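You operate a simulated robot arm through the tools that you are given. There is no shell and no other tool. Be economical: measure what you need, move in short steps, check, and stop when the job is done.

You run a simulated two-armed robot. Do the job below in one go: nothing can be reset, and whatever is moved stays where it is left.

## Task
Fetch the small filter and stand it on top of the black filter. Then open the right drawer of the wood-topped bench, take the clean strainer from the top of the rear bench and put it in the inside of the right drawer of the wood-topped bench, then shut the drawer. Then pull the right drawer of the long steel bench open. Keep to this order.

It is judged by the outcome, as a careful person would: the job done as asked, and still so three seconds after it is handed in. It fails if anything else is knocked over, pushed out of place, dropped, spilled or broken.

## Robot
Two 6-joint arms with two-finger grippers on one trunk, on a base that drives. Base frame: it is fixed to the floor where the robot stands at the start and does not move with it; the origin is under the middle of the robot, x ahead of it, y to its left, z up; the surface under the hand at the start is at about z = 0.9. Readings come in m, rad, newtons and seconds.
The left shoulder is at the start at [0.07, 0.148, 1.382], the right one opposite. With the tool pointing down near the work surface each hand reaches from about 0.3 to 0.6 m from the robot's upright axis, wherever it stands, measured 20 degrees to its own side. Places, roughly: black filter (8x8x4 cm) [-2.4, 0.1, 1]; inside of the right drawer of the wood-topped benc [-1.6, 1.5, 0.7]; right drawer of the long steel bench [-4.2, 1.5, 0.7]; right drawer of the wood-topped bench [-1.6, 1.4, 0.7]; small filter (2x2x3 cm) [0.5, -0.1, 0.9]. Payload 2.69 kg a hand.
The TCP of each hand is the grasp point between the finger pads, 0.02 m short of the fingertips. In the tool frame z runs along the fingers and y along their closing line. The gripper opens to 0.1 m. The gripper's body begins 0.063 m behind the TCP.
Orientation is told as [roll, pitch, yaw] about the base's x, y, z axes, in that order, counted from this pose: with the fingers straight down and closing along the base's y, the tool's x points along the base's -x, its y along +y and its z along -z.

## Interface
- The arms move only by the tool send_rows. It takes "left_increments", "right_increments" or both (then of equal length, played together; a hand with none holds still); each is a list of rows, each a list of 7 numbers: the shift along the base's x, y, z in units of 50 mm (1.0 is 50 mm), then the turn, a rotation vector about the base's x, y, z in units of 6 degrees (1.0 is 6 degrees), then the gripper command, from -1 (shut) to 1 (fully open), values between in proportion. In form: [[dx, dy, dz, ax, ay, az, fingers], ...]. A call has 1 to 20 rows; each row shifts and turns the commanded pose from where the row before left it. A call with a number of a shift or a turn outside -1 to 1 is refused whole. Rows are played at 5 a second. More than 0.05 m and 0.15 rad between two rows, or a gripper value outside its range, and nothing of the call is played. Where a pose cannot be reached the arm comes as near as it can. A force on the tool above 40 N (or 10 N above the force at the start of the call, whichever is more), or a blocked arm, ends the call early, and 0.2 s more pass. The fingers move at their own pace (about 0.045 m/s each) and stop on an object; they squeeze with about 41 N. The grip force told is the motor's: it shows also when the fingers shut on nothing. Time passes only in rows, and 0.2 s behind the last, so rows that do not move let the fingers close. It gives the time, the measured TCP pose, the force on the tool (base axes), the opening and the grip force at its end, in the units of the frame above (readings bear some noise), with the torque about the TCP (base axes, N m) and any sound that the robot's microphone picked up, and new pictures: "pictures" is both (left out), scene, wrist or none (wrist: the cameras of the hands that moved).
- Cameras (640 x 400 px; columns grow to the right, rows downward): "scene" is now at [0.1172, -0.0071, 1.5761]; the picture's right is [-0.11, -0.99, 0.00], its down [-0.86, 0.10, -0.51] and it looks along [0.50, -0.06, -0.86] (base axes); focal length 293 px, centre (320, 200). "left" rides on the left gripper at [0.07, 0.019, -0.099] in its tool frame; the picture's right is [-0.26, 0.97, 0.00], its down [-0.75, -0.20, -0.63] and it looks along [-0.61, -0.16, 0.78] (tool axes); focal length 230 px, centre (320, 200). "right" rides on the right gripper at [0.07, -0.019, -0.099] in its tool frame; the picture's right is [0.26, 0.97, 0.00], its down [-0.75, 0.20, -0.63] and it looks along [-0.61, 0.16, 0.78] (tool axes); focal length 230 px, centre (320, 200). There is no depth. A picture from a camera that has moved, and an enlarged one, comes with that camera's place and axes in the base frame and with its lens.
- move_column(by): slides the trunk up (or, below 0, down) by that many m; the arms and the scene camera ride with it, the base frame stays. It gives what a move gives, with no picture.
- roll_base(legs): drives the robot by 1 to 6 legs, each [ahead, turn to the left] in m and rad, along the robot's own axes; the way and the turn of a leg run together, so that a leg with both is an arc; at most 1.5 m and 3.142 rad a leg. The arms and the cameras ride along, it lands a little off, and it stops where it bumps. It gives what a move gives, and a new picture of the scene camera.
- pan_tilt(pan, tilt): turns the head with the scene camera to pan (to the left, within 1.501 rad either way) and tilt (down, from -0.506 to 1.204), counted from straight ahead of the robot. It gives what a move gives, and a new picture of the scene camera.
- inspect(camera, box): a new picture of the part [left, top, right, bottom] of that camera's present view, enlarged. It takes no simulated time.
- sign_off(): hands the job in; it is judged then, once.

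Work in short steps. Places have to be worked out from the pictures, the camera data and where the tool is seen: move nearer, look again, correct. Check each grasp and each placing, and mend what went wrong. You have 165 turns and 260 pictures in all, those below and enlarged ones among them. Open the grippers and draw the arms clear of the work before you hand the job in, unless the task says otherwise.

The tools are called after "Request:" as name(argument=value, ...) on one line, values as JSON. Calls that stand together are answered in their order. send_rows: Moves the arms, as the interface text tells. Its arguments: {"type":"object","properties":{"left_increments":{"type":"array"},"right_increments":{"type":"array"},"pictures":{"type":"string","enum":["both","scene","wrist","none"]}},"required":[]} The other tools are called the same way: move_column (by) slides the trunk up or down; roll_base (legs) drives the base; pan_tilt (pan, tilt) turns the head that bears the scene camera; inspect (camera, box) takes an enlarged picture of a part of a camera's view; sign_off () hands the job in.

At the start:

```text
time_s: 0.0
left_eef_pos: [0.4801, 0.1882, 0.9997]
left_ee_rot: [0.0, 0.001, -0.007]
left_wrist_force: [-1.1, 0.5, -0.5]
left_moment: [0.01, 0.01, 0.01]
left_gripper_width: 0.0999
left_grasp_force: 0.2
right_eef_pos: [0.4312, -0.1775, 1.0002]
right_ee_rot: [-0.002, -0.002, -0.007]
right_wrist_force: [0.1, 0.6, -0.3]
right_moment: [-0.02, -0.01, -0.01]
right_gripper_width: 0.0999
right_grasp_force: 0.1
trunk travel left (down, up): [-0.94, 0.0]
robot x, y, heading: [-0.0022, 0.0017, -0.001]
head pan, tilt: [-0.11, 1.038]
```

scene: 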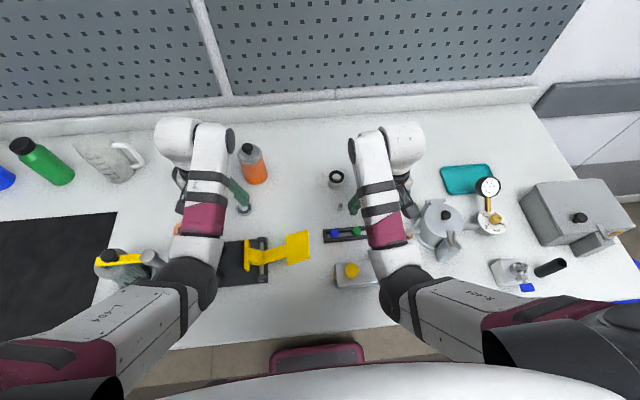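
right: 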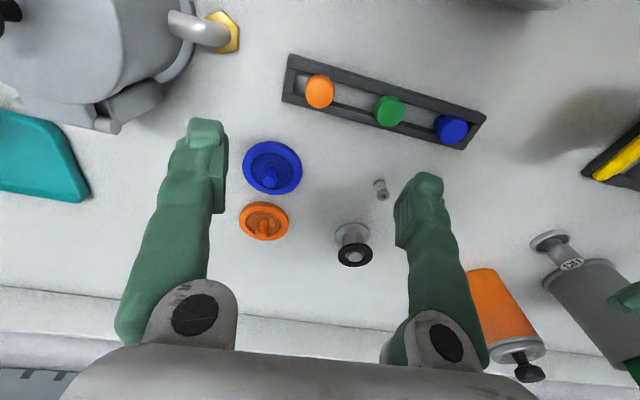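
left: 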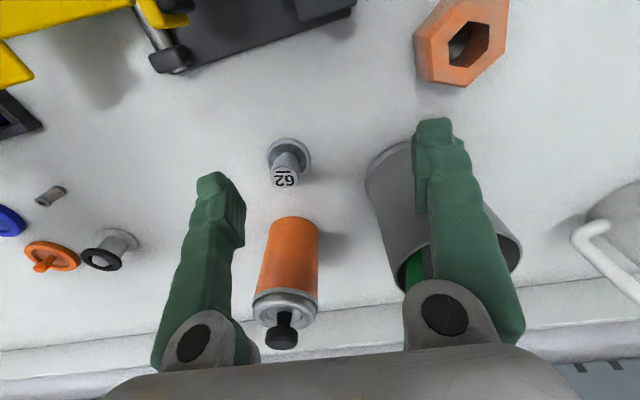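

I start by looking closer at the candidates for the small filter near [0.5,-0.1].

Request:
inspect(camera="right", box=[220, 120, 420, 280])

Request:
inspect(camera="scene", box=[220, 130, 420, 290])

```text
2.50 times, centred on (320, 200) of right
camera zoom: at [0.3594, -0.1971, 1.0987], right [-0.25, 0.97, 0.0], down [0.75, 0.19, 0.63], along [0.61, 0.16, -0.78], focal length 575 px, centre (320, 200)
```

zoom: 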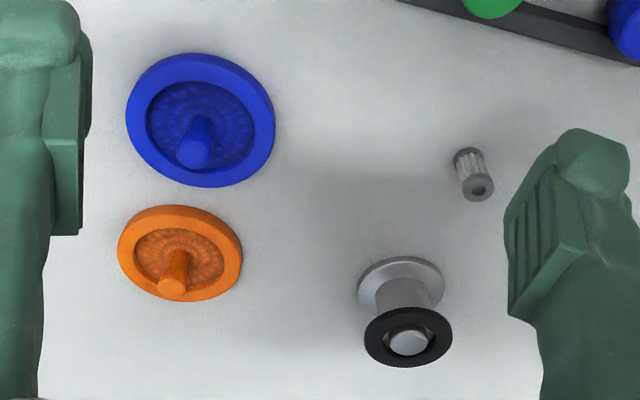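

```text
2.50 times, centred on (320, 210) of scene
camera zoom: at [0.1172, -0.0071, 1.5761], right [-0.11, -0.99, 0.0], down [-0.86, 0.1, -0.51], along [0.5, -0.06, -0.86], focal length 732 px, centre (320, 175)
```

zoom: 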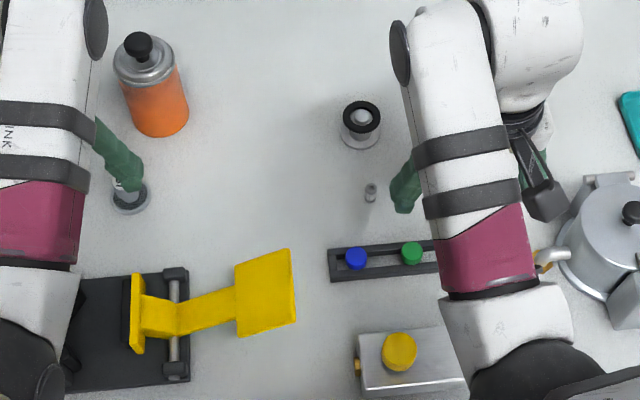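

The pleated cylinder is the small filter; both cameras put it at about [0.478, -0.102], standing. I move the right hand over it, partly lowering, and look.

Request:
send_rows(right_increments=[[0.47, 0.75, 0, 0, 0, 0, 1], [0.47, 0.76, 0, 0, 0, 0, 1], [0, 0, -0.5, 0, 0, 0, 0.2], [0, 0, -0.3, 0, 0, 0, 0.2], [0, 0, 0, 0, 0, 0, 0.2]], pictures="wrist")

```text
time_s: 1.2
left_eef_pos: [0.4808, 0.1875, 0.9999]
left_ee_rot: [0.0, -0.001, -0.007]
left_wrist_force: [-0.9, 0.5, 0.1]
left_moment: [-0.04, -0.02, -0.03]
left_gripper_width: 0.1002
left_grasp_force: 0.2
right_eef_pos: [0.484, -0.1124, 0.9644]
right_ee_rot: [-0.017, -0.015, -0.015]
right_wrist_force: [0.1, 0.3, 0.3]
right_moment: [-0.02, -0.01, -0.02]
right_gripper_width: 0.0599
right_grasp_force: 0.1
trunk travel left (down, up): [-0.94, 0.0]
robot x, y, heading: [-0.001, 0.0018, 0.004]
head pan, tilt: [-0.11, 1.038]
camera right: at [0.4122, -0.1289, 1.0622], right [-0.24, 0.97, -0.02], down [0.74, 0.2, 0.64], along [0.62, 0.14, -0.77], focal length 230 px, centre (320, 200)
```

right: 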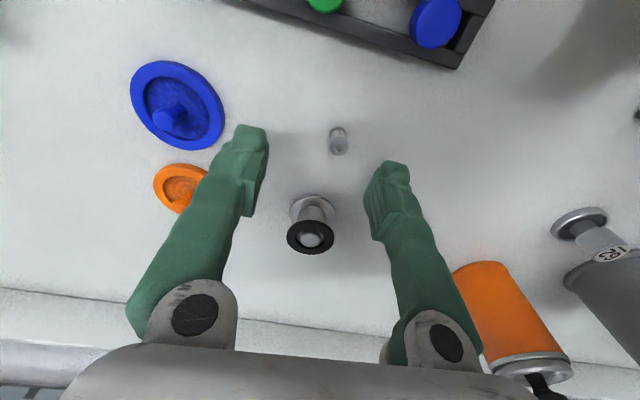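

Filter again computes to [0.479, -0.101]. I let the arm settle before the last descent.

Request:
send_rows(right_increments=[[0, 0, 0, 0, 0, 0, 0.2], [0, 0, 0, 0, 0, 0, 0.2]], pictures="none")

```text
time_s: 1.8
left_eef_pos: [0.4811, 0.1888, 0.9994]
left_ee_rot: [0.001, -0.001, -0.007]
left_wrist_force: [-0.4, 0.6, -0.1]
left_moment: [0.0, -0.01, -0.01]
left_gripper_width: 0.0998
left_grasp_force: 0.1
right_eef_pos: [0.4823, -0.1144, 0.9623]
right_ee_rot: [-0.018, -0.013, -0.015]
right_wrist_force: [-0.5, -0.8, -0.3]
right_moment: [0.04, -0.03, -0.03]
right_gripper_width: 0.0601
right_grasp_force: 0.1
trunk travel left (down, up): [-0.94, 0.0]
robot x, y, heading: [-0.0013, -0.0003, 0.001]
head pan, tilt: [-0.11, 1.038]
```

The hand sits 12 mm short in y; I nudge it and descend.

Request:
send_rows(right_increments=[[-0.06, 0.26, 0, 0.15, 0.1, 0.1, 0.2], [0, 0, -0.3, 0, 0, 0, 0.2], [0, 0, -0.35, 0, 0, 0, 0.2], [0, 0, 0, 0, 0, 0, 0.2]], pictures="wrist")

```text
time_s: 2.8
left_eef_pos: [0.4802, 0.1878, 0.9991]
left_ee_rot: [-0.001, 0.0, -0.006]
left_wrist_force: [0.0, -0.2, -0.6]
left_moment: [-0.04, -0.02, -0.01]
left_gripper_width: 0.1002
left_grasp_force: 0.0
right_eef_pos: [0.4772, -0.1046, 0.9275]
right_ee_rot: [-0.008, 0.007, -0.012]
right_wrist_force: [0.1, -0.5, -0.7]
right_moment: [0.0, -0.01, 0.02]
right_gripper_width: 0.06
right_grasp_force: 0.0
trunk travel left (down, up): [-0.94, 0.0]
robot x, y, heading: [0.0052, 0.0, 0.001]
head pan, tilt: [-0.11, 1.038]
camera right: at [0.4074, -0.1227, 1.0261], right [-0.25, 0.97, 0.0], down [0.76, 0.19, 0.62], along [0.6, 0.15, -0.78], focal length 230 px, centre (320, 200)
```

right: 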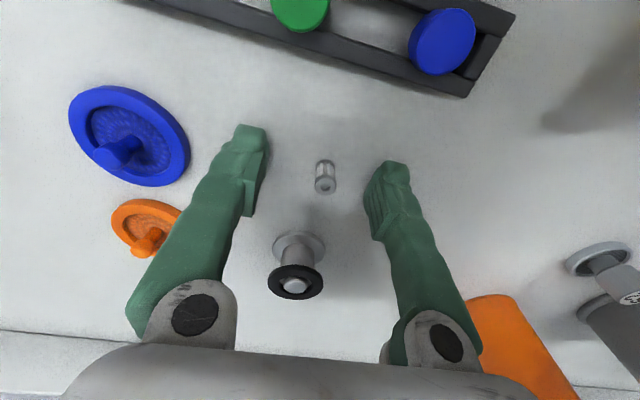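

The filter stands between the fingertips and centered; I close on it.

Request:
send_rows(right_increments=[[0, 0, 0, 0, 0, 0, -0.3], [0, 0, 0, 0, 0, 0, -1], [0, 0, 0, 0, 0, 0, -1], [0, 0, 0, 0, 0, 0, -1], [0, 0, 0, 0, 0, 0, -1]], pictures="wrist")

```text
time_s: 4.0
left_eef_pos: [0.481, 0.1884, 1.0001]
left_ee_rot: [-0.001, 0.0, -0.006]
left_wrist_force: [-0.7, 0.4, 0.4]
left_moment: [0.05, -0.01, 0.02]
left_gripper_width: 0.1001
left_grasp_force: 0.1
right_eef_pos: [0.4793, -0.102, 0.9295]
right_ee_rot: [-0.006, 0.001, -0.01]
right_wrist_force: [-0.3, 0.2, -0.2]
right_moment: [-0.01, 0.01, -0.01]
right_gripper_width: 0.006
right_grasp_force: 29.8
trunk travel left (down, up): [-0.94, 0.0]
robot x, y, heading: [-0.0009, 0.0027, -0.003]
head pan, tilt: [-0.11, 1.038]
camera right: at [0.4092, -0.1214, 1.0281], right [-0.25, 0.97, 0.0], down [0.75, 0.2, 0.63], along [0.61, 0.15, -0.78], focal length 230 px, centre (320, 200)
```

right: 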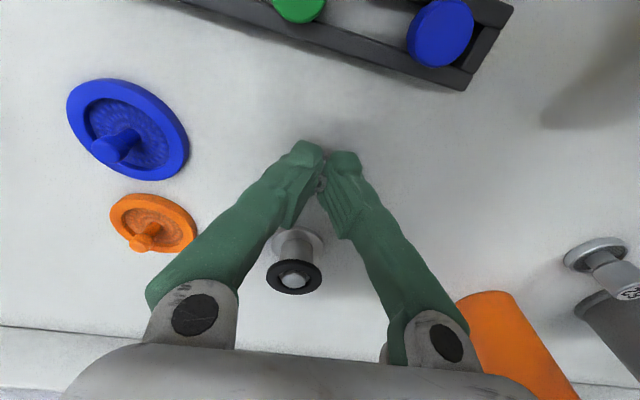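

Width reads 6 mm, thinner than expected; I check closely and wait a tick.

Request:
send_rows(right_increments=[[0, 0, 0, 0, 0, 0, -1], [0, 0, 0, 0, 0, 0, -1]], pictures="none")

Request:
inspect(camera="right", box=[270, 130, 370, 210])

```text
time_s: 4.6
left_eef_pos: [0.4803, 0.1878, 1.0]
left_ee_rot: [-0.001, 0.0, -0.007]
left_wrist_force: [0.0, 0.5, 0.5]
left_moment: [0.02, 0.01, 0.03]
left_gripper_width: 0.1002
left_grasp_force: 0.1
right_eef_pos: [0.479, -0.1031, 0.9285]
right_ee_rot: [-0.003, 0.003, -0.01]
right_wrist_force: [-0.2, 0.1, 1.7]
right_moment: [0.01, -0.02, -0.01]
right_gripper_width: 0.0061
right_grasp_force: 29.9
trunk travel left (down, up): [-0.94, 0.0]
robot x, y, heading: [-0.0017, 0.0011, -0.0]
head pan, tilt: [-0.11, 1.038]
```

```text
5.00 times, centred on (320, 170) of right
camera zoom: at [0.4091, -0.1214, 1.028], right [-0.25, 0.97, 0.0], down [0.75, 0.2, 0.63], along [0.61, 0.15, -0.78], focal length 1150 px, centre (320, 350)
```

zoom: 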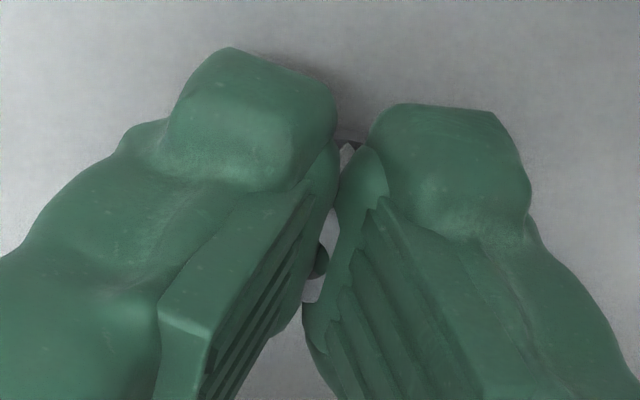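

The fingers hold it, stopping on the filter. I lift and check it comes along.

Request:
send_rows(right_increments=[[0, 0, 0.5, 0, 0, 0, -1], [0, 0, 1, 0, 0, 0, -1], [0, -0.2, 1, 0, 0, 0, -1], [0, -0.5, 1, 0, 0, 0, -1]], pictures="both")

Request:
inspect(camera="right", box=[270, 130, 370, 210])

```text
refused: row 3 steps farther than a row can; nothing moved
```

```text
5.00 times, centred on (320, 170) of right
camera zoom: at [0.4091, -0.1214, 1.028], right [-0.25, 0.97, 0.0], down [0.75, 0.2, 0.63], along [0.61, 0.15, -0.78], focal length 1150 px, centre (320, 350)
```

zoom: 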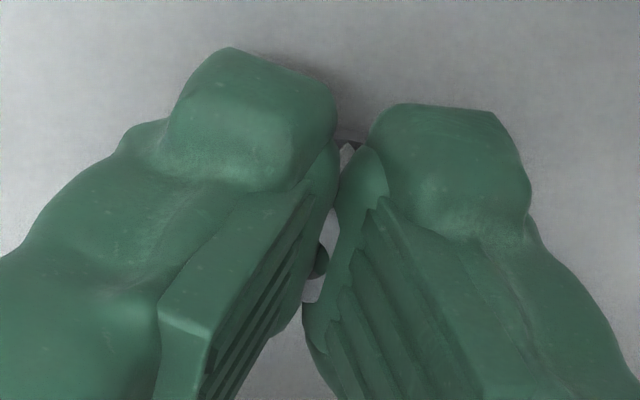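

The step norm was too large; I lift straight.

Request:
send_rows(right_increments=[[0, 0, 0.5, 0, 0, 0, -1], [0, 0, 0.9, 0, 0, 0, -1], [0, 0, 0.9, 0, 0, 0, -1], [0, 0, 0.9, 0, 0, 0, -1]], pictures="scene")

Request:
inspect(camera="right", box=[270, 130, 370, 210])

```text
time_s: 5.6
left_eef_pos: [0.481, 0.1884, 0.9996]
left_ee_rot: [-0.003, 0.002, -0.007]
left_wrist_force: [0.2, -0.3, -1.4]
left_moment: [-0.02, -0.01, 0.03]
left_gripper_width: 0.1001
left_grasp_force: 0.0
right_eef_pos: [0.4942, -0.0832, 1.0571]
right_ee_rot: [0.003, 0.005, -0.006]
right_wrist_force: [-0.1, -0.1, -0.8]
right_moment: [-0.04, 0.02, 0.04]
right_gripper_width: 0.006
right_grasp_force: 30.3
right hand out of reach, approached as far as the arm can: row 4
trunk travel left (down, up): [-0.94, 0.0]
robot x, y, heading: [0.0009, -0.0024, -0.001]
head pan, tilt: [-0.11, 1.038]
camera scene: at [0.1184, -0.005, 1.5759], right [-0.11, -0.99, 0.0], down [-0.86, 0.09, -0.51], along [0.5, -0.06, -0.86], focal length 293 px, centre (320, 200)
```

scene: 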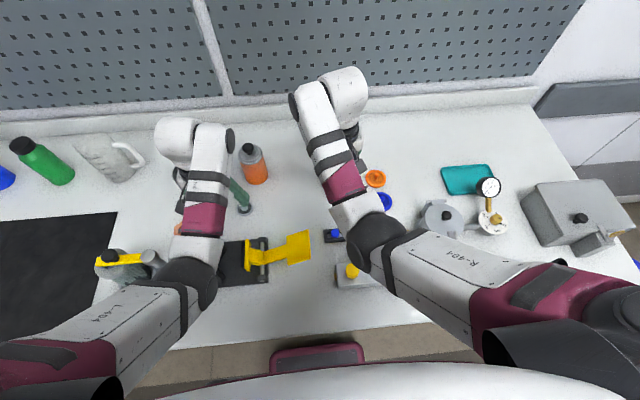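

```text
5.00 times, centred on (320, 170) of right
camera zoom: at [0.4244, -0.1036, 1.1559], right [-0.25, 0.97, 0.0], down [0.76, 0.19, 0.63], along [0.6, 0.16, -0.78], focal length 1150 px, centre (320, 350)
```

zoom: 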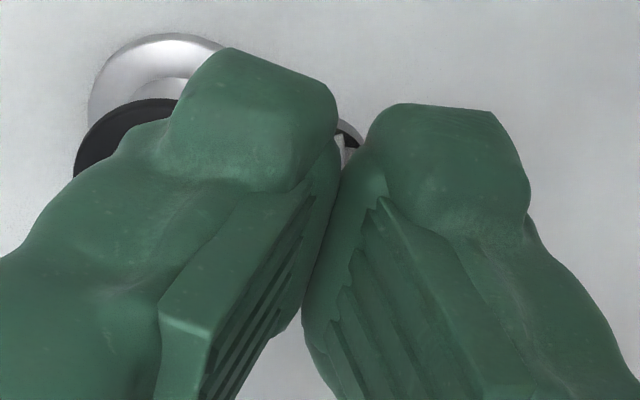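

A dark bit of the filter still shows between the tips. I draw the hand back and up to check and to get ready to drive.

Request:
send_rows(right_increments=[[-0.5, -0.7, 0.3, 0, 0, 0, -1], [-0.5, -0.7, 0.4, 0, 0, 0, -1], [-0.6, -0.6, 0.4, 0, 0, 0, -1], [-0.6, -0.6, 0.4, 0, 0, 0, -1]], pictures="both")

```text
time_s: 6.6
left_eef_pos: [0.4793, 0.1874, 1.0011]
left_ee_rot: [0.002, -0.003, -0.006]
left_wrist_force: [-0.3, -0.1, -0.2]
left_moment: [0.02, -0.02, 0.01]
left_gripper_width: 0.0999
left_grasp_force: 0.0
right_eef_pos: [0.4369, -0.1652, 1.0035]
right_ee_rot: [0.018, 0.004, 0.003]
right_wrist_force: [-0.3, -0.5, -0.4]
right_moment: [0.02, -0.02, -0.02]
right_gripper_width: 0.0058
right_grasp_force: 29.6
right hand out of reach, approached as far as the arm can: row 1, 2, 3, 4
trunk travel left (down, up): [-0.94, 0.0]
robot x, y, heading: [0.0002, -0.0002, -0.002]
head pan, tilt: [-0.11, 1.038]
camera scene: at [0.1156, -0.0086, 1.5762], right [-0.11, -0.99, 0.0], down [-0.86, 0.1, -0.51], along [0.5, -0.06, -0.86], focal length 293 px, centre (320, 200)
camera right: at [0.3673, -0.187, 1.1022], right [-0.26, 0.97, 0.02], down [0.75, 0.19, 0.63], along [0.6, 0.18, -0.78], focal length 230 px, centre (320, 200)
```

scene: 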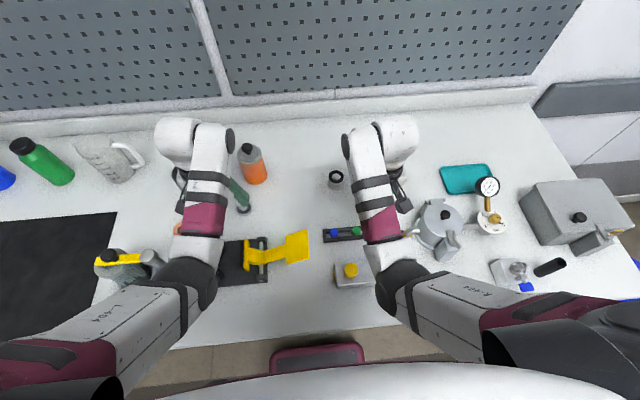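
right: 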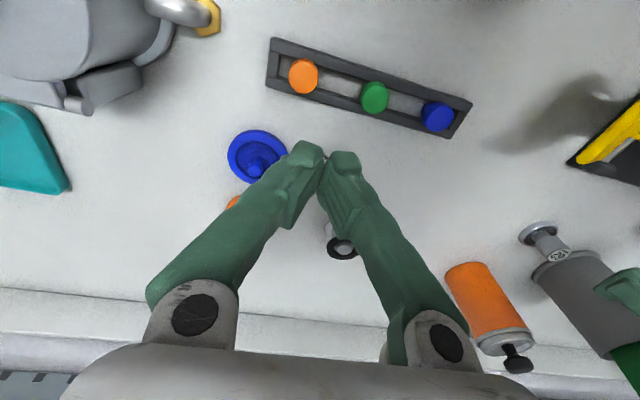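

The table spot is empty, so the filter is held. Now I look around with the head to plan the drive.

Request:
pan_tilt(pan=1.5, tilt=0.3)

Request:
pan_tilt(pan=-1.5, tilt=0.3)

```text
time_s: 8.3
left_eef_pos: [0.4794, 0.1882, 0.9996]
left_ee_rot: [-0.001, 0.0, -0.007]
left_wrist_force: [0.0, -0.3, 0.3]
left_moment: [-0.04, -0.01, 0.01]
left_gripper_width: 0.1
left_grasp_force: 0.1
right_eef_pos: [0.4389, -0.1646, 1.0027]
right_ee_rot: [0.016, 0.008, 0.004]
right_wrist_force: [0.0, -0.1, 0.4]
right_moment: [0.03, 0.01, 0.01]
right_gripper_width: 0.0059
right_grasp_force: 29.2
trunk travel left (down, up): [-0.94, 0.0]
robot x, y, heading: [0.0034, 0.0017, 0.003]
head pan, tilt: [1.499, 0.3]
camera scene: at [0.0573, 0.0935, 1.6382], right [1.0, -0.07, 0.0], down [-0.02, -0.3, -0.96], along [0.07, 0.95, -0.3], focal length 293 px, centre (320, 200)
```

scene: 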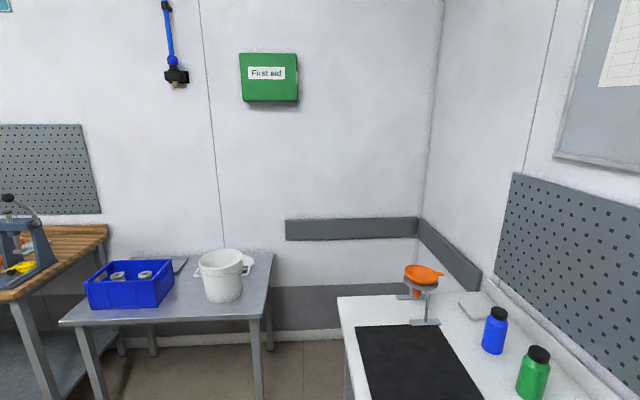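

```text
time_s: 10.9
left_eef_pos: [0.48, 0.1876, 0.9999]
left_ee_rot: [0.0, 0.0, -0.008]
left_wrist_force: [0.6, 0.2, 0.7]
left_moment: [0.04, 0.01, 0.01]
left_gripper_width: 0.1001
left_grasp_force: 0.2
right_eef_pos: [0.4388, -0.1646, 1.003]
right_ee_rot: [0.017, 0.006, 0.005]
right_wrist_force: [-0.4, -0.5, -0.7]
right_moment: [-0.01, 0.0, -0.02]
right_gripper_width: 0.0062
right_grasp_force: 29.8
trunk travel left (down, up): [-0.94, 0.0]
robot x, y, heading: [-0.0007, 0.0026, 0.004]
head pan, tilt: [-1.499, 0.3]
camera scene: at [0.0571, -0.0928, 1.6382], right [-1.0, -0.07, 0.0], down [-0.02, 0.29, -0.96], along [0.07, -0.95, -0.3], focal length 293 px, centre (320, 200)
```

scene: 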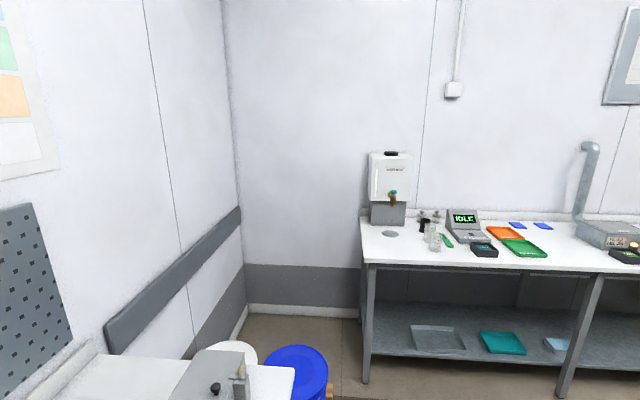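

The wood bench is to the left-rear. Before backing out I raise the left hand for clearance over the items on the bench, and look at the bench.

Request:
send_rows(left_increments=[[0, 0, 0.8, 0, 0, 0, -1], [0, 0, 0.8, 0, 0, 0, -1], [0, 0, 0.8, 0, 0, 0, -1], [0, 0, 0, 0, 0, 0, -1]], pictures="wrist")

Request:
pan_tilt(pan=0.3, tilt=0.9)

```text
time_s: 11.9
left_eef_pos: [0.5271, 0.1819, 1.0638]
left_ee_rot: [-0.001, 0.0, -0.006]
left_wrist_force: [0.2, -0.9, -0.2]
left_moment: [-0.01, -0.03, 0.0]
left_gripper_width: 0.0113
left_grasp_force: 0.1
left hand out of reach, approached as far as the arm can: row 1, 2, 3
right_eef_pos: [0.4376, -0.1654, 1.0036]
right_ee_rot: [0.018, 0.006, 0.003]
right_wrist_force: [1.2, -0.3, -0.4]
right_moment: [-0.02, 0.0, 0.01]
right_gripper_width: 0.0059
right_grasp_force: 30.0
trunk travel left (down, up): [-0.94, 0.0]
robot x, y, heading: [-0.0013, 0.0004, 0.001]
head pan, tilt: [-1.499, 0.3]
camera left: at [0.4573, 0.2009, 1.1614], right [0.26, 0.96, 0.0], down [0.75, -0.21, 0.63], along [0.61, -0.17, -0.78], focal length 230 px, centre (320, 200)
```

left: 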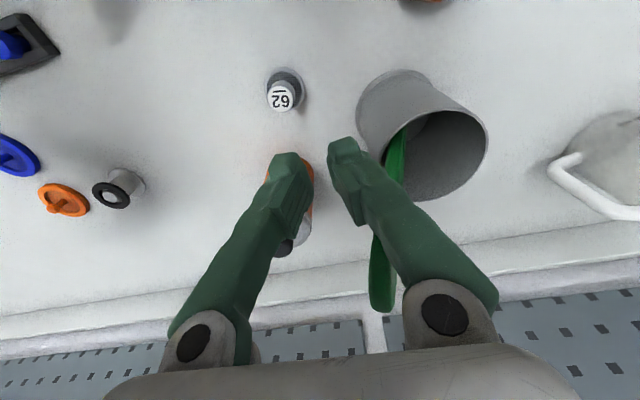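

```text
time_s: 13.7
left_eef_pos: [0.5265, 0.1832, 1.0622]
left_ee_rot: [0.002, 0.001, -0.008]
left_wrist_force: [-0.3, 0.0, 0.2]
left_moment: [-0.02, -0.01, 0.0]
left_gripper_width: 0.0
left_grasp_force: 29.2
right_eef_pos: [0.4369, -0.1652, 1.0036]
right_ee_rot: [0.016, 0.007, 0.003]
right_wrist_force: [-0.5, 0.0, -0.5]
right_moment: [-0.01, 0.0, -0.03]
right_gripper_width: 0.0059
right_grasp_force: 29.9
trunk travel left (down, up): [-0.94, 0.0]
robot x, y, heading: [0.0012, 0.0006, -0.004]
head pan, tilt: [0.3, 0.901]
camera scene: at [0.1226, 0.0225, 1.5859], right [0.3, -0.96, 0.0], down [-0.75, -0.23, -0.62], along [0.59, 0.18, -0.78], focal length 293 px, centre (320, 200)
```

scene: 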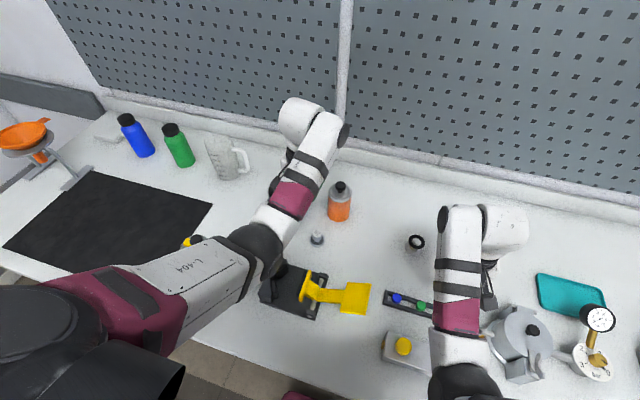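

Left hand is shut at 0 width (so the right's 6 mm really is the filter). I raise the right hand similarly so both pass over bench items.

Request:
send_rows(right_increments=[[0.6, -0.1, 0.4, 0, 0, 0, -1], [0.6, -0.1, 0.4, 0, 0, 0, -1], [0.5, 0, 0.4, 0, 0, 0, -1], [0, 0, 0, 0, 0, 0, -1]], pictures="wrist")

```text
time_s: 14.7
left_eef_pos: [0.5273, 0.1827, 1.0635]
left_ee_rot: [0.0, 0.001, -0.007]
left_wrist_force: [-0.2, -0.2, 0.3]
left_moment: [0.01, 0.0, 0.0]
left_gripper_width: 0.0
left_grasp_force: 29.5
right_eef_pos: [0.5232, -0.1745, 1.0539]
right_ee_rot: [0.016, 0.009, 0.002]
right_wrist_force: [0.0, -0.9, 0.6]
right_moment: [0.01, 0.01, -0.02]
right_gripper_width: 0.0059
right_grasp_force: 30.4
right hand out of reach, approached as far as the arm can: row 1
trunk travel left (down, up): [-0.94, 0.0]
robot x, y, heading: [0.0001, -0.0012, -0.001]
head pan, tilt: [0.3, 0.901]
camera right: at [0.4536, -0.1959, 1.1534], right [-0.26, 0.97, 0.02], down [0.76, 0.19, 0.63], along [0.6, 0.18, -0.78], focal length 230 px, centre (320, 200)
```

right: 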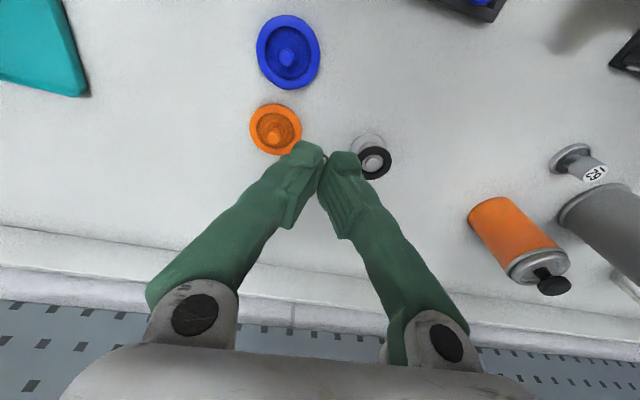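

Both hands are above items. I back straight out by 0.8 m.

Request:
roll_base(legs=[[-0.8, 0]])

```text
time_s: 18.9
left_eef_pos: [-0.254, 0.1801, 1.0613]
left_ee_rot: [0.001, 0.001, -0.018]
left_wrist_force: [0.3, -0.3, 0.2]
left_moment: [-0.03, 0.0, -0.02]
left_gripper_width: 0.0
left_grasp_force: 29.8
right_eef_pos: [-0.2638, -0.1761, 1.0537]
right_ee_rot: [0.016, 0.01, -0.006]
right_wrist_force: [0.7, -0.8, 0.1]
right_moment: [0.01, 0.01, 0.01]
right_gripper_width: 0.0062
right_grasp_force: 30.1
trunk travel left (down, up): [-0.94, 0.0]
robot x, y, heading: [-0.7854, 0.0031, -0.012]
head pan, tilt: [0.3, 0.901]
camera scene: at [-0.6605, 0.0252, 1.5858], right [0.29, -0.96, 0.0], down [-0.75, -0.22, -0.62], along [0.59, 0.18, -0.78], focal length 293 px, centre (320, 200)
```

scene: 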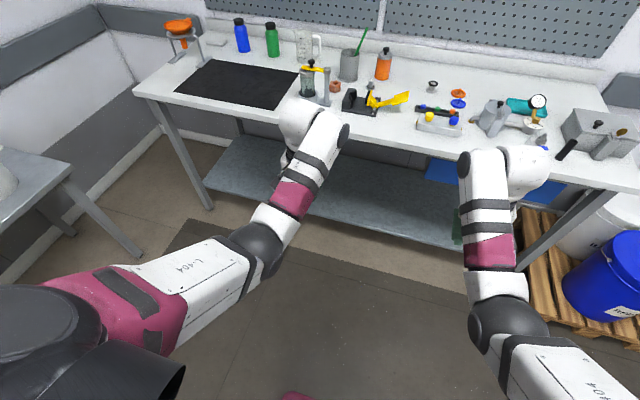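

Clear of the bench, nothing disturbed. I turn left by 1.5 rad and look around behind.

Request:
roll_base(legs=[[0, 1.57]])

Request:
pan_tilt(pan=1.4, tilt=0.35)

Request:
pan_tilt(pan=0.5, tilt=0.35)

```text
time_s: 23.2
left_eef_pos: [-0.9835, 0.5244, 1.063]
left_ee_rot: [0.0, 0.0, 1.596]
left_wrist_force: [0.0, -0.6, -0.5]
left_moment: [-0.01, -0.02, -0.02]
left_gripper_width: 0.0
left_grasp_force: 29.6
right_eef_pos: [-0.6275, 0.5324, 1.0533]
right_ee_rot: [0.015, 0.007, 1.606]
right_wrist_force: [-0.4, 0.1, -0.4]
right_moment: [-0.03, 0.0, -0.04]
right_gripper_width: 0.0059
right_grasp_force: 29.9
trunk travel left (down, up): [-0.94, 0.0]
robot x, y, heading: [-0.7867, 0.0062, 1.601]
head pan, tilt: [0.3, 0.901]
camera scene: at [-0.8103, 0.1259, 1.5859], right [0.95, 0.33, 0.0], down [0.25, -0.74, -0.62], along [-0.2, 0.59, -0.78], focal length 293 px, centre (320, 200)
```

scene: 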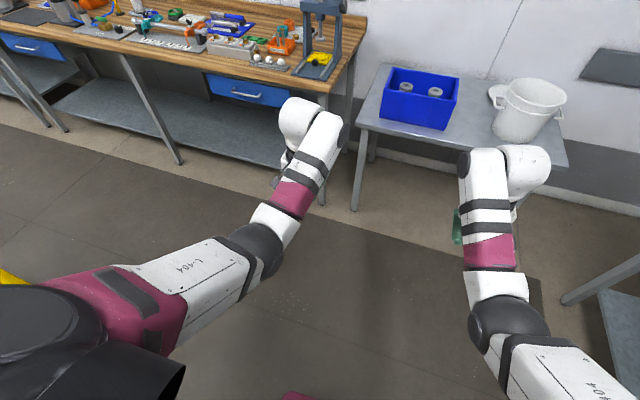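

```text
time_s: 24.5
left_eef_pos: [-0.9836, 0.5257, 1.0631]
left_ee_rot: [0.002, 0.0, 1.596]
left_wrist_force: [0.5, 0.2, -0.8]
left_moment: [-0.01, 0.0, 0.02]
left_gripper_width: 0.0
left_grasp_force: 29.9
right_eef_pos: [-0.626, 0.533, 1.0555]
right_ee_rot: [0.016, 0.009, 1.603]
right_wrist_force: [-0.2, -0.3, -0.4]
right_moment: [0.03, 0.0, 0.0]
right_gripper_width: 0.0059
right_grasp_force: 30.0
trunk travel left (down, up): [-0.94, 0.0]
robot x, y, heading: [-0.7803, 0.002, 1.596]
head pan, tilt: [1.4, 0.351]
camera scene: at [-0.8786, 0.0676, 1.6335], right [0.14, 0.99, 0.0], down [0.34, -0.05, -0.94], along [-0.93, 0.13, -0.34], focal length 293 px, centre (320, 200)
```

scene: 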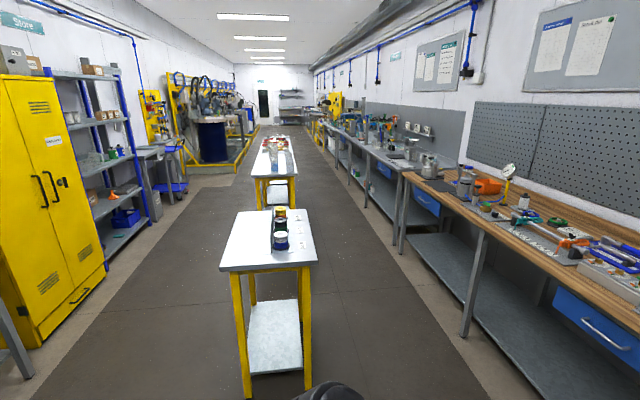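

```text
time_s: 25.7
left_eef_pos: [-0.9829, 0.5245, 1.0618]
left_ee_rot: [0.0, 0.001, 1.594]
left_wrist_force: [-0.1, 0.0, -0.4]
left_moment: [0.01, -0.02, 0.01]
left_gripper_width: 0.0002
left_grasp_force: 29.9
right_eef_pos: [-0.6269, 0.532, 1.054]
right_ee_rot: [0.016, 0.006, 1.605]
right_wrist_force: [0.2, 0.7, 0.2]
right_moment: [-0.02, -0.02, 0.0]
right_gripper_width: 0.006
right_grasp_force: 30.3
trunk travel left (down, up): [-0.94, 0.0]
robot x, y, heading: [-0.7848, 0.004, 1.602]
head pan, tilt: [0.499, 0.351]
camera scene: at [-0.8336, 0.1347, 1.6335], right [0.86, 0.51, 0.0], down [0.17, -0.3, -0.94], along [-0.48, 0.81, -0.34], focal length 293 px, centre (320, 200)
```

scene: 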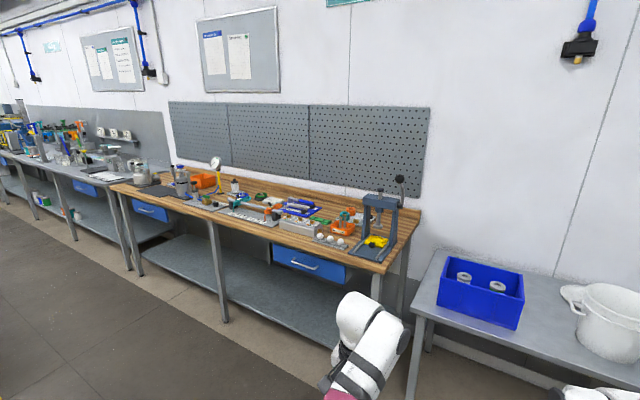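

The yellow-legged table holds something around [-2.4, 0.1]. I look at it enlarged.

Request:
pan_tilt(pan=1.45, tilt=0.45)

Request:
inspect(camera="scene", box=[240, 80, 400, 240])

```text
time_s: 27.0
left_eef_pos: [-0.9842, 0.5256, 1.0629]
left_ee_rot: [0.001, 0.0, 1.594]
left_wrist_force: [-0.4, -0.5, -0.3]
left_moment: [-0.02, 0.0, -0.01]
left_gripper_width: 0.0001
left_grasp_force: 29.7
right_eef_pos: [-0.6266, 0.5325, 1.0551]
right_ee_rot: [0.015, 0.009, 1.606]
right_wrist_force: [0.1, 0.0, 0.5]
right_moment: [-0.02, -0.04, -0.04]
right_gripper_width: 0.0062
right_grasp_force: 30.1
trunk travel left (down, up): [-0.94, 0.0]
robot x, y, heading: [-0.7832, 0.0044, 1.6]
head pan, tilt: [1.45, 0.45]
camera scene: at [-0.878, 0.0627, 1.6243], right [0.09, 1.0, 0.0], down [0.43, -0.04, -0.9], along [-0.9, 0.08, -0.44], focal length 293 px, centre (320, 200)
```

scene: 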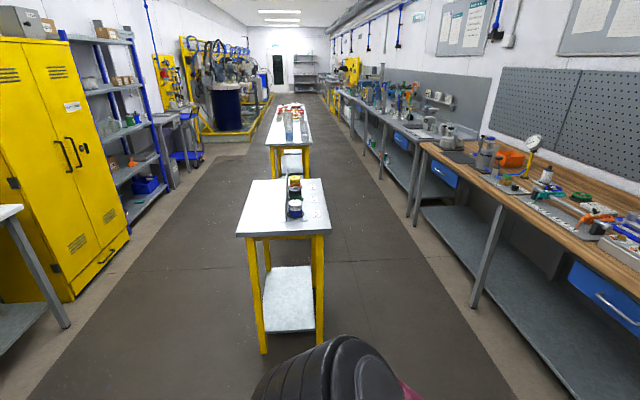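

```text
2.50 times, centred on (320, 160) of scene
camera zoom: at [-0.878, 0.0627, 1.6243], right [0.09, 1.0, 0.0], down [0.43, -0.04, -0.9], along [-0.9, 0.08, -0.44], focal length 732 px, centre (320, 300)
```

zoom: 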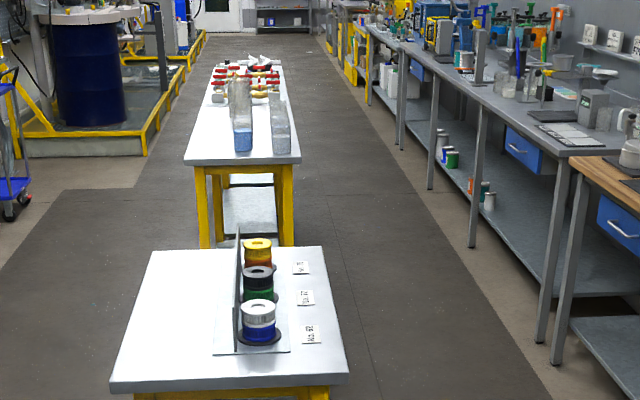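

Three filters stand on the near yellow-legged table (black one in the middle). I drive to about (-1.5, 0.6) and face -x.

Request:
roll_base(legs=[[0, 0.848], [0.93, 0], [0, 0.69]])

Request:
pan_tilt(pan=0.4, tilt=0.6)

```text
time_s: 35.8
left_eef_pos: [-2.0109, 0.4526, 1.0641]
left_ee_rot: [0.001, 0.0, 3.094]
left_wrist_force: [0.4, 0.2, -0.4]
left_moment: [-0.03, 0.0, 0.05]
left_gripper_width: 0.0
left_grasp_force: 29.5
right_eef_pos: [-1.9927, 0.8083, 1.0541]
right_ee_rot: [0.018, 0.007, 3.103]
right_wrist_force: [0.6, 0.0, 0.2]
right_moment: [-0.04, 0.01, 0.01]
right_gripper_width: 0.0058
right_grasp_force: 30.0
trunk travel left (down, up): [-0.94, 0.0]
robot x, y, heading: [-1.4748, 0.614, 3.104]
head pan, tilt: [1.45, 0.45]
camera scene: at [-1.5427, 0.5252, 1.6244], right [-0.99, 0.16, 0.0], down [0.07, 0.43, -0.9], along [-0.15, -0.89, -0.43], focal length 293 px, centre (320, 200)
```

scene: 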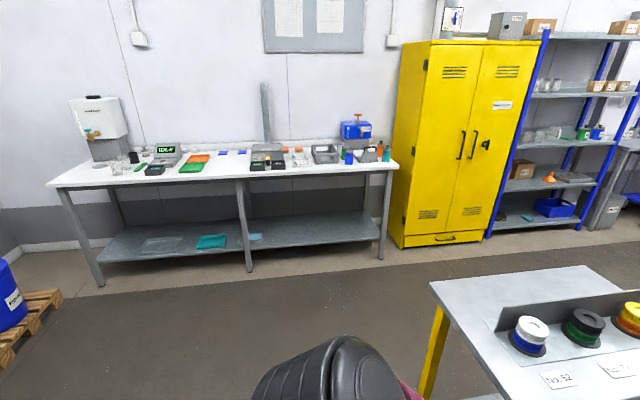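

```text
time_s: 37.1
left_eef_pos: [-2.0118, 0.4529, 1.0632]
left_ee_rot: [0.001, 0.001, 3.094]
left_wrist_force: [0.1, -0.3, -0.6]
left_moment: [0.03, -0.02, -0.02]
left_gripper_width: 0.0001
left_grasp_force: 29.3
right_eef_pos: [-1.9932, 0.8083, 1.0535]
right_ee_rot: [0.014, 0.007, 3.102]
right_wrist_force: [0.0, 0.3, -0.6]
right_moment: [0.02, 0.0, -0.02]
right_gripper_width: 0.0061
right_grasp_force: 30.3
trunk travel left (down, up): [-0.94, 0.0]
robot x, y, heading: [-1.4793, 0.6107, 3.101]
head pan, tilt: [0.4, 0.6]
camera scene: at [-1.6107, 0.5837, 1.6107], right [-0.35, 0.94, 0.0], down [0.53, 0.2, -0.83], along [-0.77, -0.29, -0.56], focal length 293 px, centre (320, 200)
```

scene: 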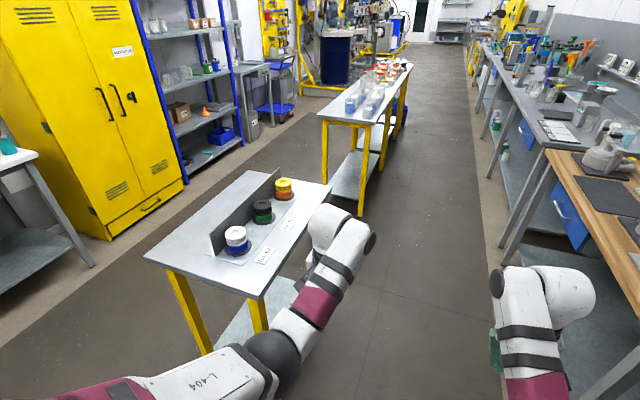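

I zoom on the filters.

Request:
inspect(camera="scene", box=[200, 160, 320, 280])

```text
3.33 times, centred on (260, 220) of scene
camera zoom: at [-1.6107, 0.5837, 1.6107], right [-0.35, 0.94, 0.0], down [0.53, 0.2, -0.83], along [-0.77, -0.29, -0.56], focal length 976 px, centre (520, 133)
```

zoom: 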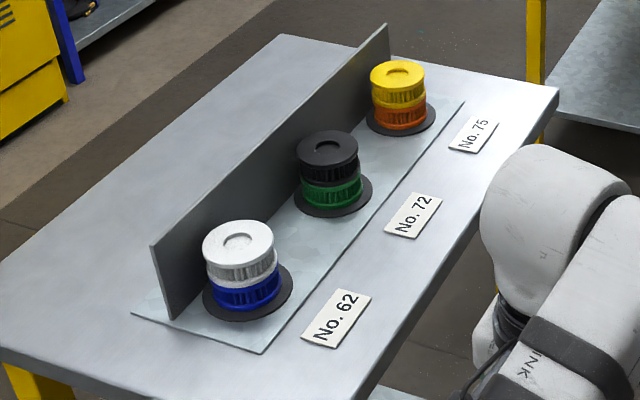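

Black filter sits on the green one at about [-2.36, 0.07], top ~0.99. I drive to (-2.2, 0.78) and turn to face -y, staying back so the hands stay clear of the stacks.

Request:
roll_base(legs=[[0, -0.19], [0.74, 0], [0, 1.8]])

Request:
pan_tilt(pan=-0.2, tilt=0.75)

```text
time_s: 46.2
left_eef_pos: [-1.9844, 0.2511, 1.0635]
left_ee_rot: [0.001, -0.001, -1.541]
left_wrist_force: [0.2, 0.2, 0.4]
left_moment: [0.04, -0.01, 0.0]
left_gripper_width: 0.0
left_grasp_force: 29.9
right_eef_pos: [-2.3412, 0.243, 1.054]
right_ee_rot: [0.015, 0.009, -1.531]
right_wrist_force: [-0.4, 0.6, -0.3]
right_moment: [0.01, -0.01, -0.04]
right_gripper_width: 0.0061
right_grasp_force: 30.1
trunk travel left (down, up): [-0.94, 0.0]
robot x, y, heading: [-2.185, 0.7728, -1.534]
head pan, tilt: [0.4, 0.6]
camera scene: at [-2.1465, 0.6422, 1.6107], right [-0.91, -0.42, 0.0], down [-0.24, 0.51, -0.83], along [0.35, -0.75, -0.56], focal length 293 px, centre (320, 200)
```

scene: 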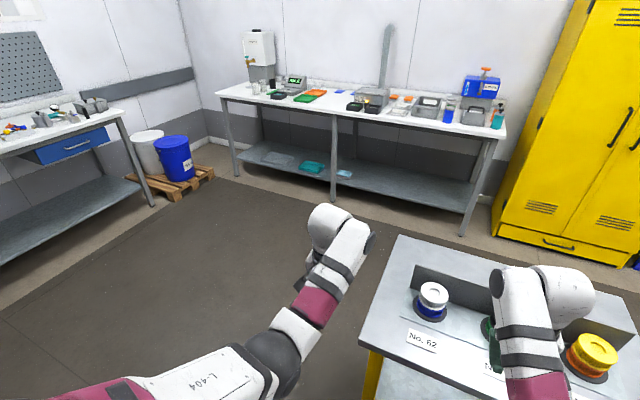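

```text
time_s: 47.2
left_eef_pos: [-1.9833, 0.253, 1.0638]
left_ee_rot: [-0.001, 0.0, -1.542]
left_wrist_force: [-0.5, 0.5, -0.2]
left_moment: [-0.02, 0.0, -0.01]
left_gripper_width: 0.0
left_grasp_force: 29.1
right_eef_pos: [-2.341, 0.2435, 1.0536]
right_ee_rot: [0.014, 0.008, -1.535]
right_wrist_force: [-0.5, 0.3, -0.6]
right_moment: [0.01, 0.01, -0.01]
right_gripper_width: 0.0062
right_grasp_force: 30.0
trunk travel left (down, up): [-0.94, 0.0]
robot x, y, heading: [-2.1838, 0.771, -1.525]
head pan, tilt: [-0.201, 0.75]
camera scene: at [-2.1965, 0.6406, 1.5979], right [-0.99, 0.16, 0.0], down [0.11, 0.67, -0.73], along [-0.12, -0.72, -0.68], focal length 293 px, centre (320, 200)
```

scene: 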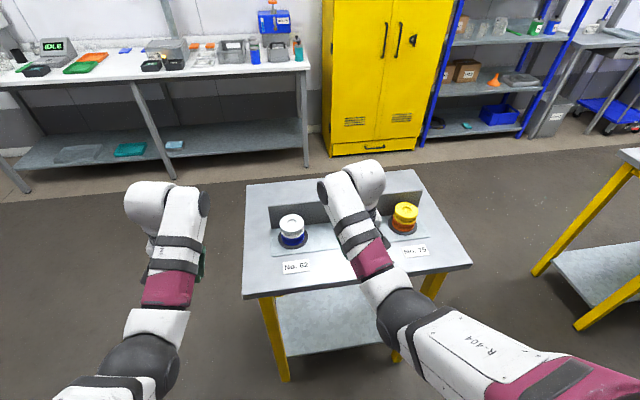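

I look with the right wrist camera (pulling a picture via inspect).

Request:
inspect(camera="right", box=[0, 0, 640, 400])

```text
1.00 times, centred on (320, 200) of right (not enlarged: the box is as wide or as high as the picture)
camera zoom: at [-2.3635, 0.3104, 1.153], right [0.96, 0.3, 0.02], down [0.22, -0.75, 0.63], along [0.2, -0.59, -0.78], focal length 230 px, centre (320, 200)
```

zoom: 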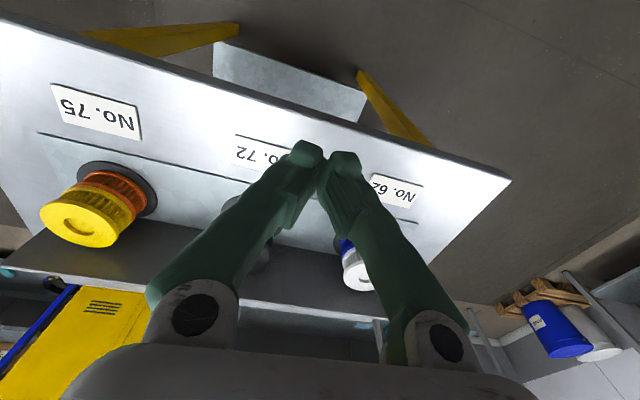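

The black filter is hidden by the fingers and arm. I shift the hand 10 cm toward +x to get clear sight of it.

Request:
send_rows(right_increments=[[0.9, 0, 0, 0, 0, 0, -1], [0.9, 0, 0, 0, 0, 0, -1], [0.4, 0, 0, 0, 0, 0, -1], [0, 0, 0, 0, 0, 0, -1]], pictures="both")

```text
time_s: 48.2
left_eef_pos: [-1.9853, 0.2515, 1.0639]
left_ee_rot: [0.001, -0.001, -1.541]
left_wrist_force: [0.1, -0.3, -1.0]
left_moment: [-0.02, 0.0, 0.0]
left_gripper_width: 0.0
left_grasp_force: 29.8
right_eef_pos: [-2.2312, 0.2425, 1.0554]
right_ee_rot: [0.016, 0.009, -1.533]
right_wrist_force: [-0.7, -0.3, -0.5]
right_moment: [0.01, -0.01, -0.01]
right_gripper_width: 0.0059
right_grasp_force: 29.8
trunk travel left (down, up): [-0.94, 0.0]
robot x, y, heading: [-2.1867, 0.769, -1.538]
head pan, tilt: [-0.201, 0.75]
camera scene: at [-2.1979, 0.6405, 1.5978], right [-0.99, 0.16, 0.0], down [0.11, 0.67, -0.73], along [-0.12, -0.72, -0.68], focal length 293 px, centre (320, 200)
camera right: at [-2.2535, 0.3101, 1.1549], right [0.96, 0.29, 0.02], down [0.22, -0.75, 0.63], along [0.2, -0.59, -0.78], focal length 230 px, centre (320, 200)
```

scene: 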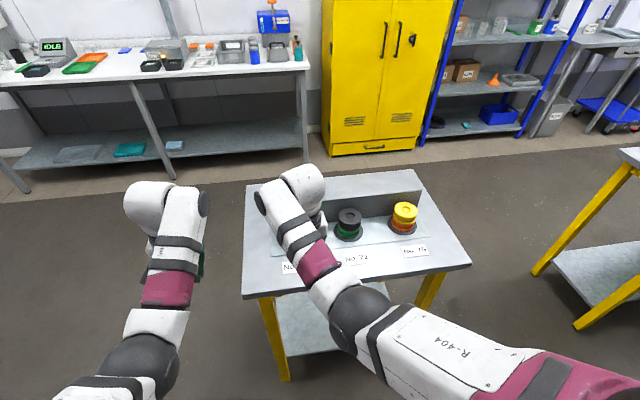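
right: 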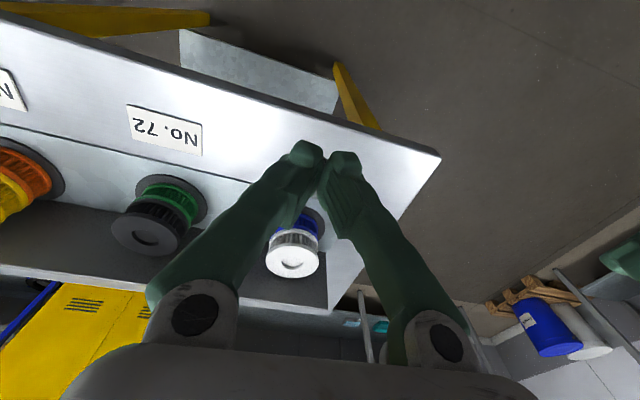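

Request:
inspect(camera="scene", box=[270, 170, 430, 270])

Request:
inspect(camera="right", box=[80, 150, 240, 270])

```text
4.00 times, centred on (350, 220) of scene
camera zoom: at [-2.1979, 0.6405, 1.5978], right [-0.99, 0.16, 0.0], down [0.11, 0.67, -0.73], along [-0.12, -0.72, -0.68], focal length 1172 px, centre (200, 120)
```

zoom: 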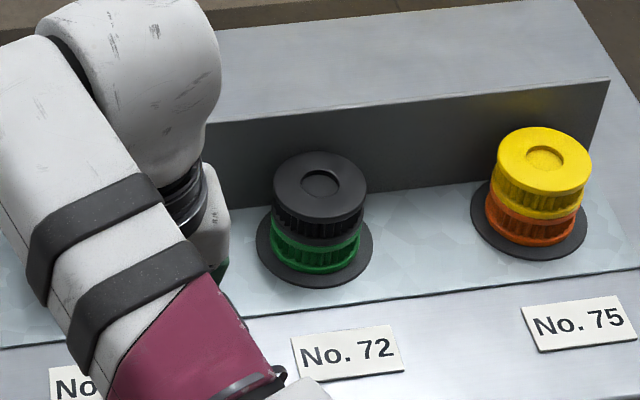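

```text
3.33 times, centred on (160, 210) of right
camera zoom: at [-2.2535, 0.3101, 1.1549], right [0.96, 0.29, 0.02], down [0.22, -0.75, 0.63], along [0.2, -0.59, -0.78], focal length 767 px, centre (853, 167)
```

zoom: 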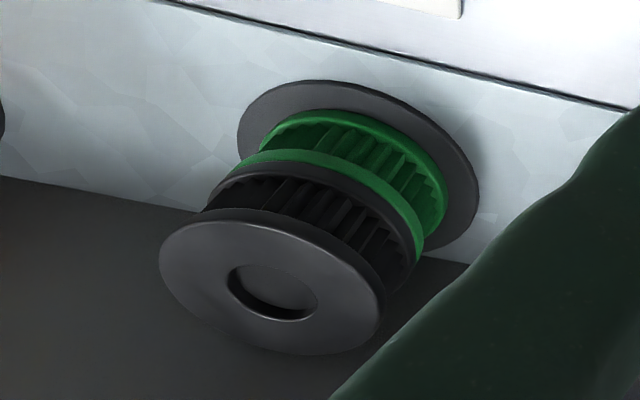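

Triangulating: recess centre of black filter ≈ [-2.388, 0.053, 0.964]. I drive 0.19 m forward, keeping hands well above the stacks.

Request:
roll_base(legs=[[0.18, 0]])

Request:
send_rows(right_increments=[[-0.8, 0, 0, 0, 0, 0, -1], [-0.4, 0, 0, 0, 0, 0, -1], [0, 0, 0, 0, 0, 0, -1]], pictures="both")

```text
time_s: 49.7
left_eef_pos: [-1.9765, 0.084, 1.067]
left_ee_rot: [0.0, -0.005, -1.538]
left_wrist_force: [-0.2, 0.2, 0.4]
left_moment: [-0.04, 0.04, -0.01]
left_gripper_width: 0.0
left_grasp_force: 29.7
right_eef_pos: [-2.2227, 0.0734, 1.0587]
right_ee_rot: [0.018, 0.005, -1.529]
right_wrist_force: [0.2, 1.1, 0.3]
right_moment: [-0.06, 0.02, 0.01]
right_gripper_width: 0.006
right_grasp_force: 29.9
trunk travel left (down, up): [-0.94, 0.0]
robot x, y, heading: [-2.1772, 0.5992, -1.533]
head pan, tilt: [-0.201, 0.75]
camera scene: at [-2.1903, 0.4746, 1.5987], right [-0.99, 0.16, 0.0], down [0.11, 0.67, -0.74], along [-0.12, -0.73, -0.68], focal length 293 px, centre (320, 200)
```

scene: 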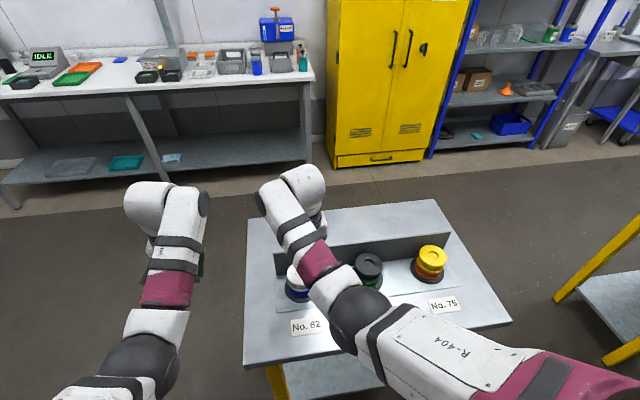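

```text
time_s: 50.5
left_eef_pos: [-1.9762, 0.0791, 1.0636]
left_ee_rot: [-0.002, 0.0, -1.539]
left_wrist_force: [0.0, -0.2, -0.3]
left_moment: [-0.02, 0.0, -0.02]
left_gripper_width: 0.0
left_grasp_force: 30.0
right_eef_pos: [-2.2833, 0.0717, 1.0558]
right_ee_rot: [0.013, 0.01, -1.528]
right_wrist_force: [0.2, -0.5, 0.1]
right_moment: [0.02, -0.01, -0.02]
right_gripper_width: 0.0061
right_grasp_force: 30.2
trunk travel left (down, up): [-0.94, 0.0]
robot x, y, heading: [-2.1775, 0.5992, -1.529]
head pan, tilt: [-0.201, 0.75]
camera scene: at [-2.1883, 0.4666, 1.5979], right [-0.99, 0.16, 0.0], down [0.11, 0.67, -0.73], along [-0.12, -0.72, -0.68], focal length 293 px, centre (320, 200)
camera right: at [-2.3057, 0.138, 1.1549], right [0.95, 0.3, 0.02], down [0.22, -0.75, 0.63], along [0.2, -0.59, -0.78], focal length 230 px, centre (320, 200)
```

scene: 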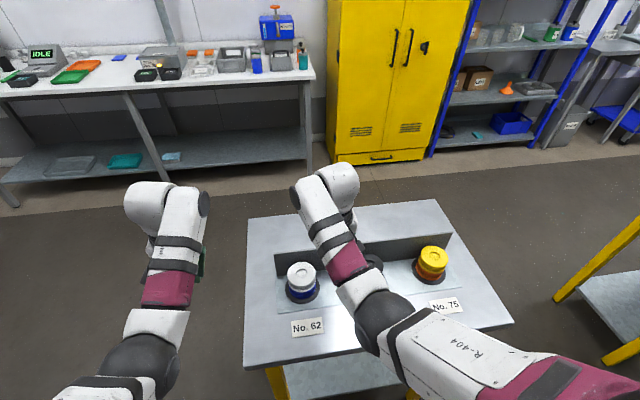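
right: 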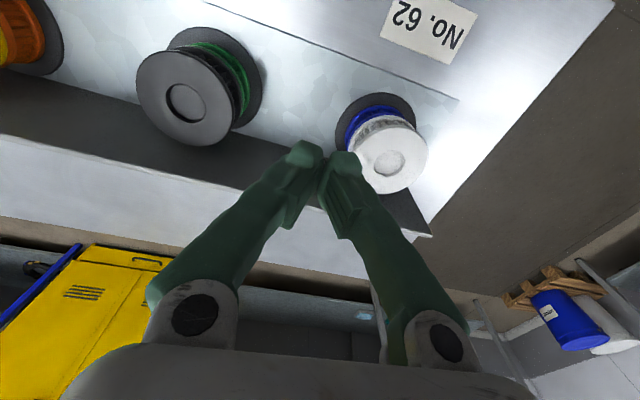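

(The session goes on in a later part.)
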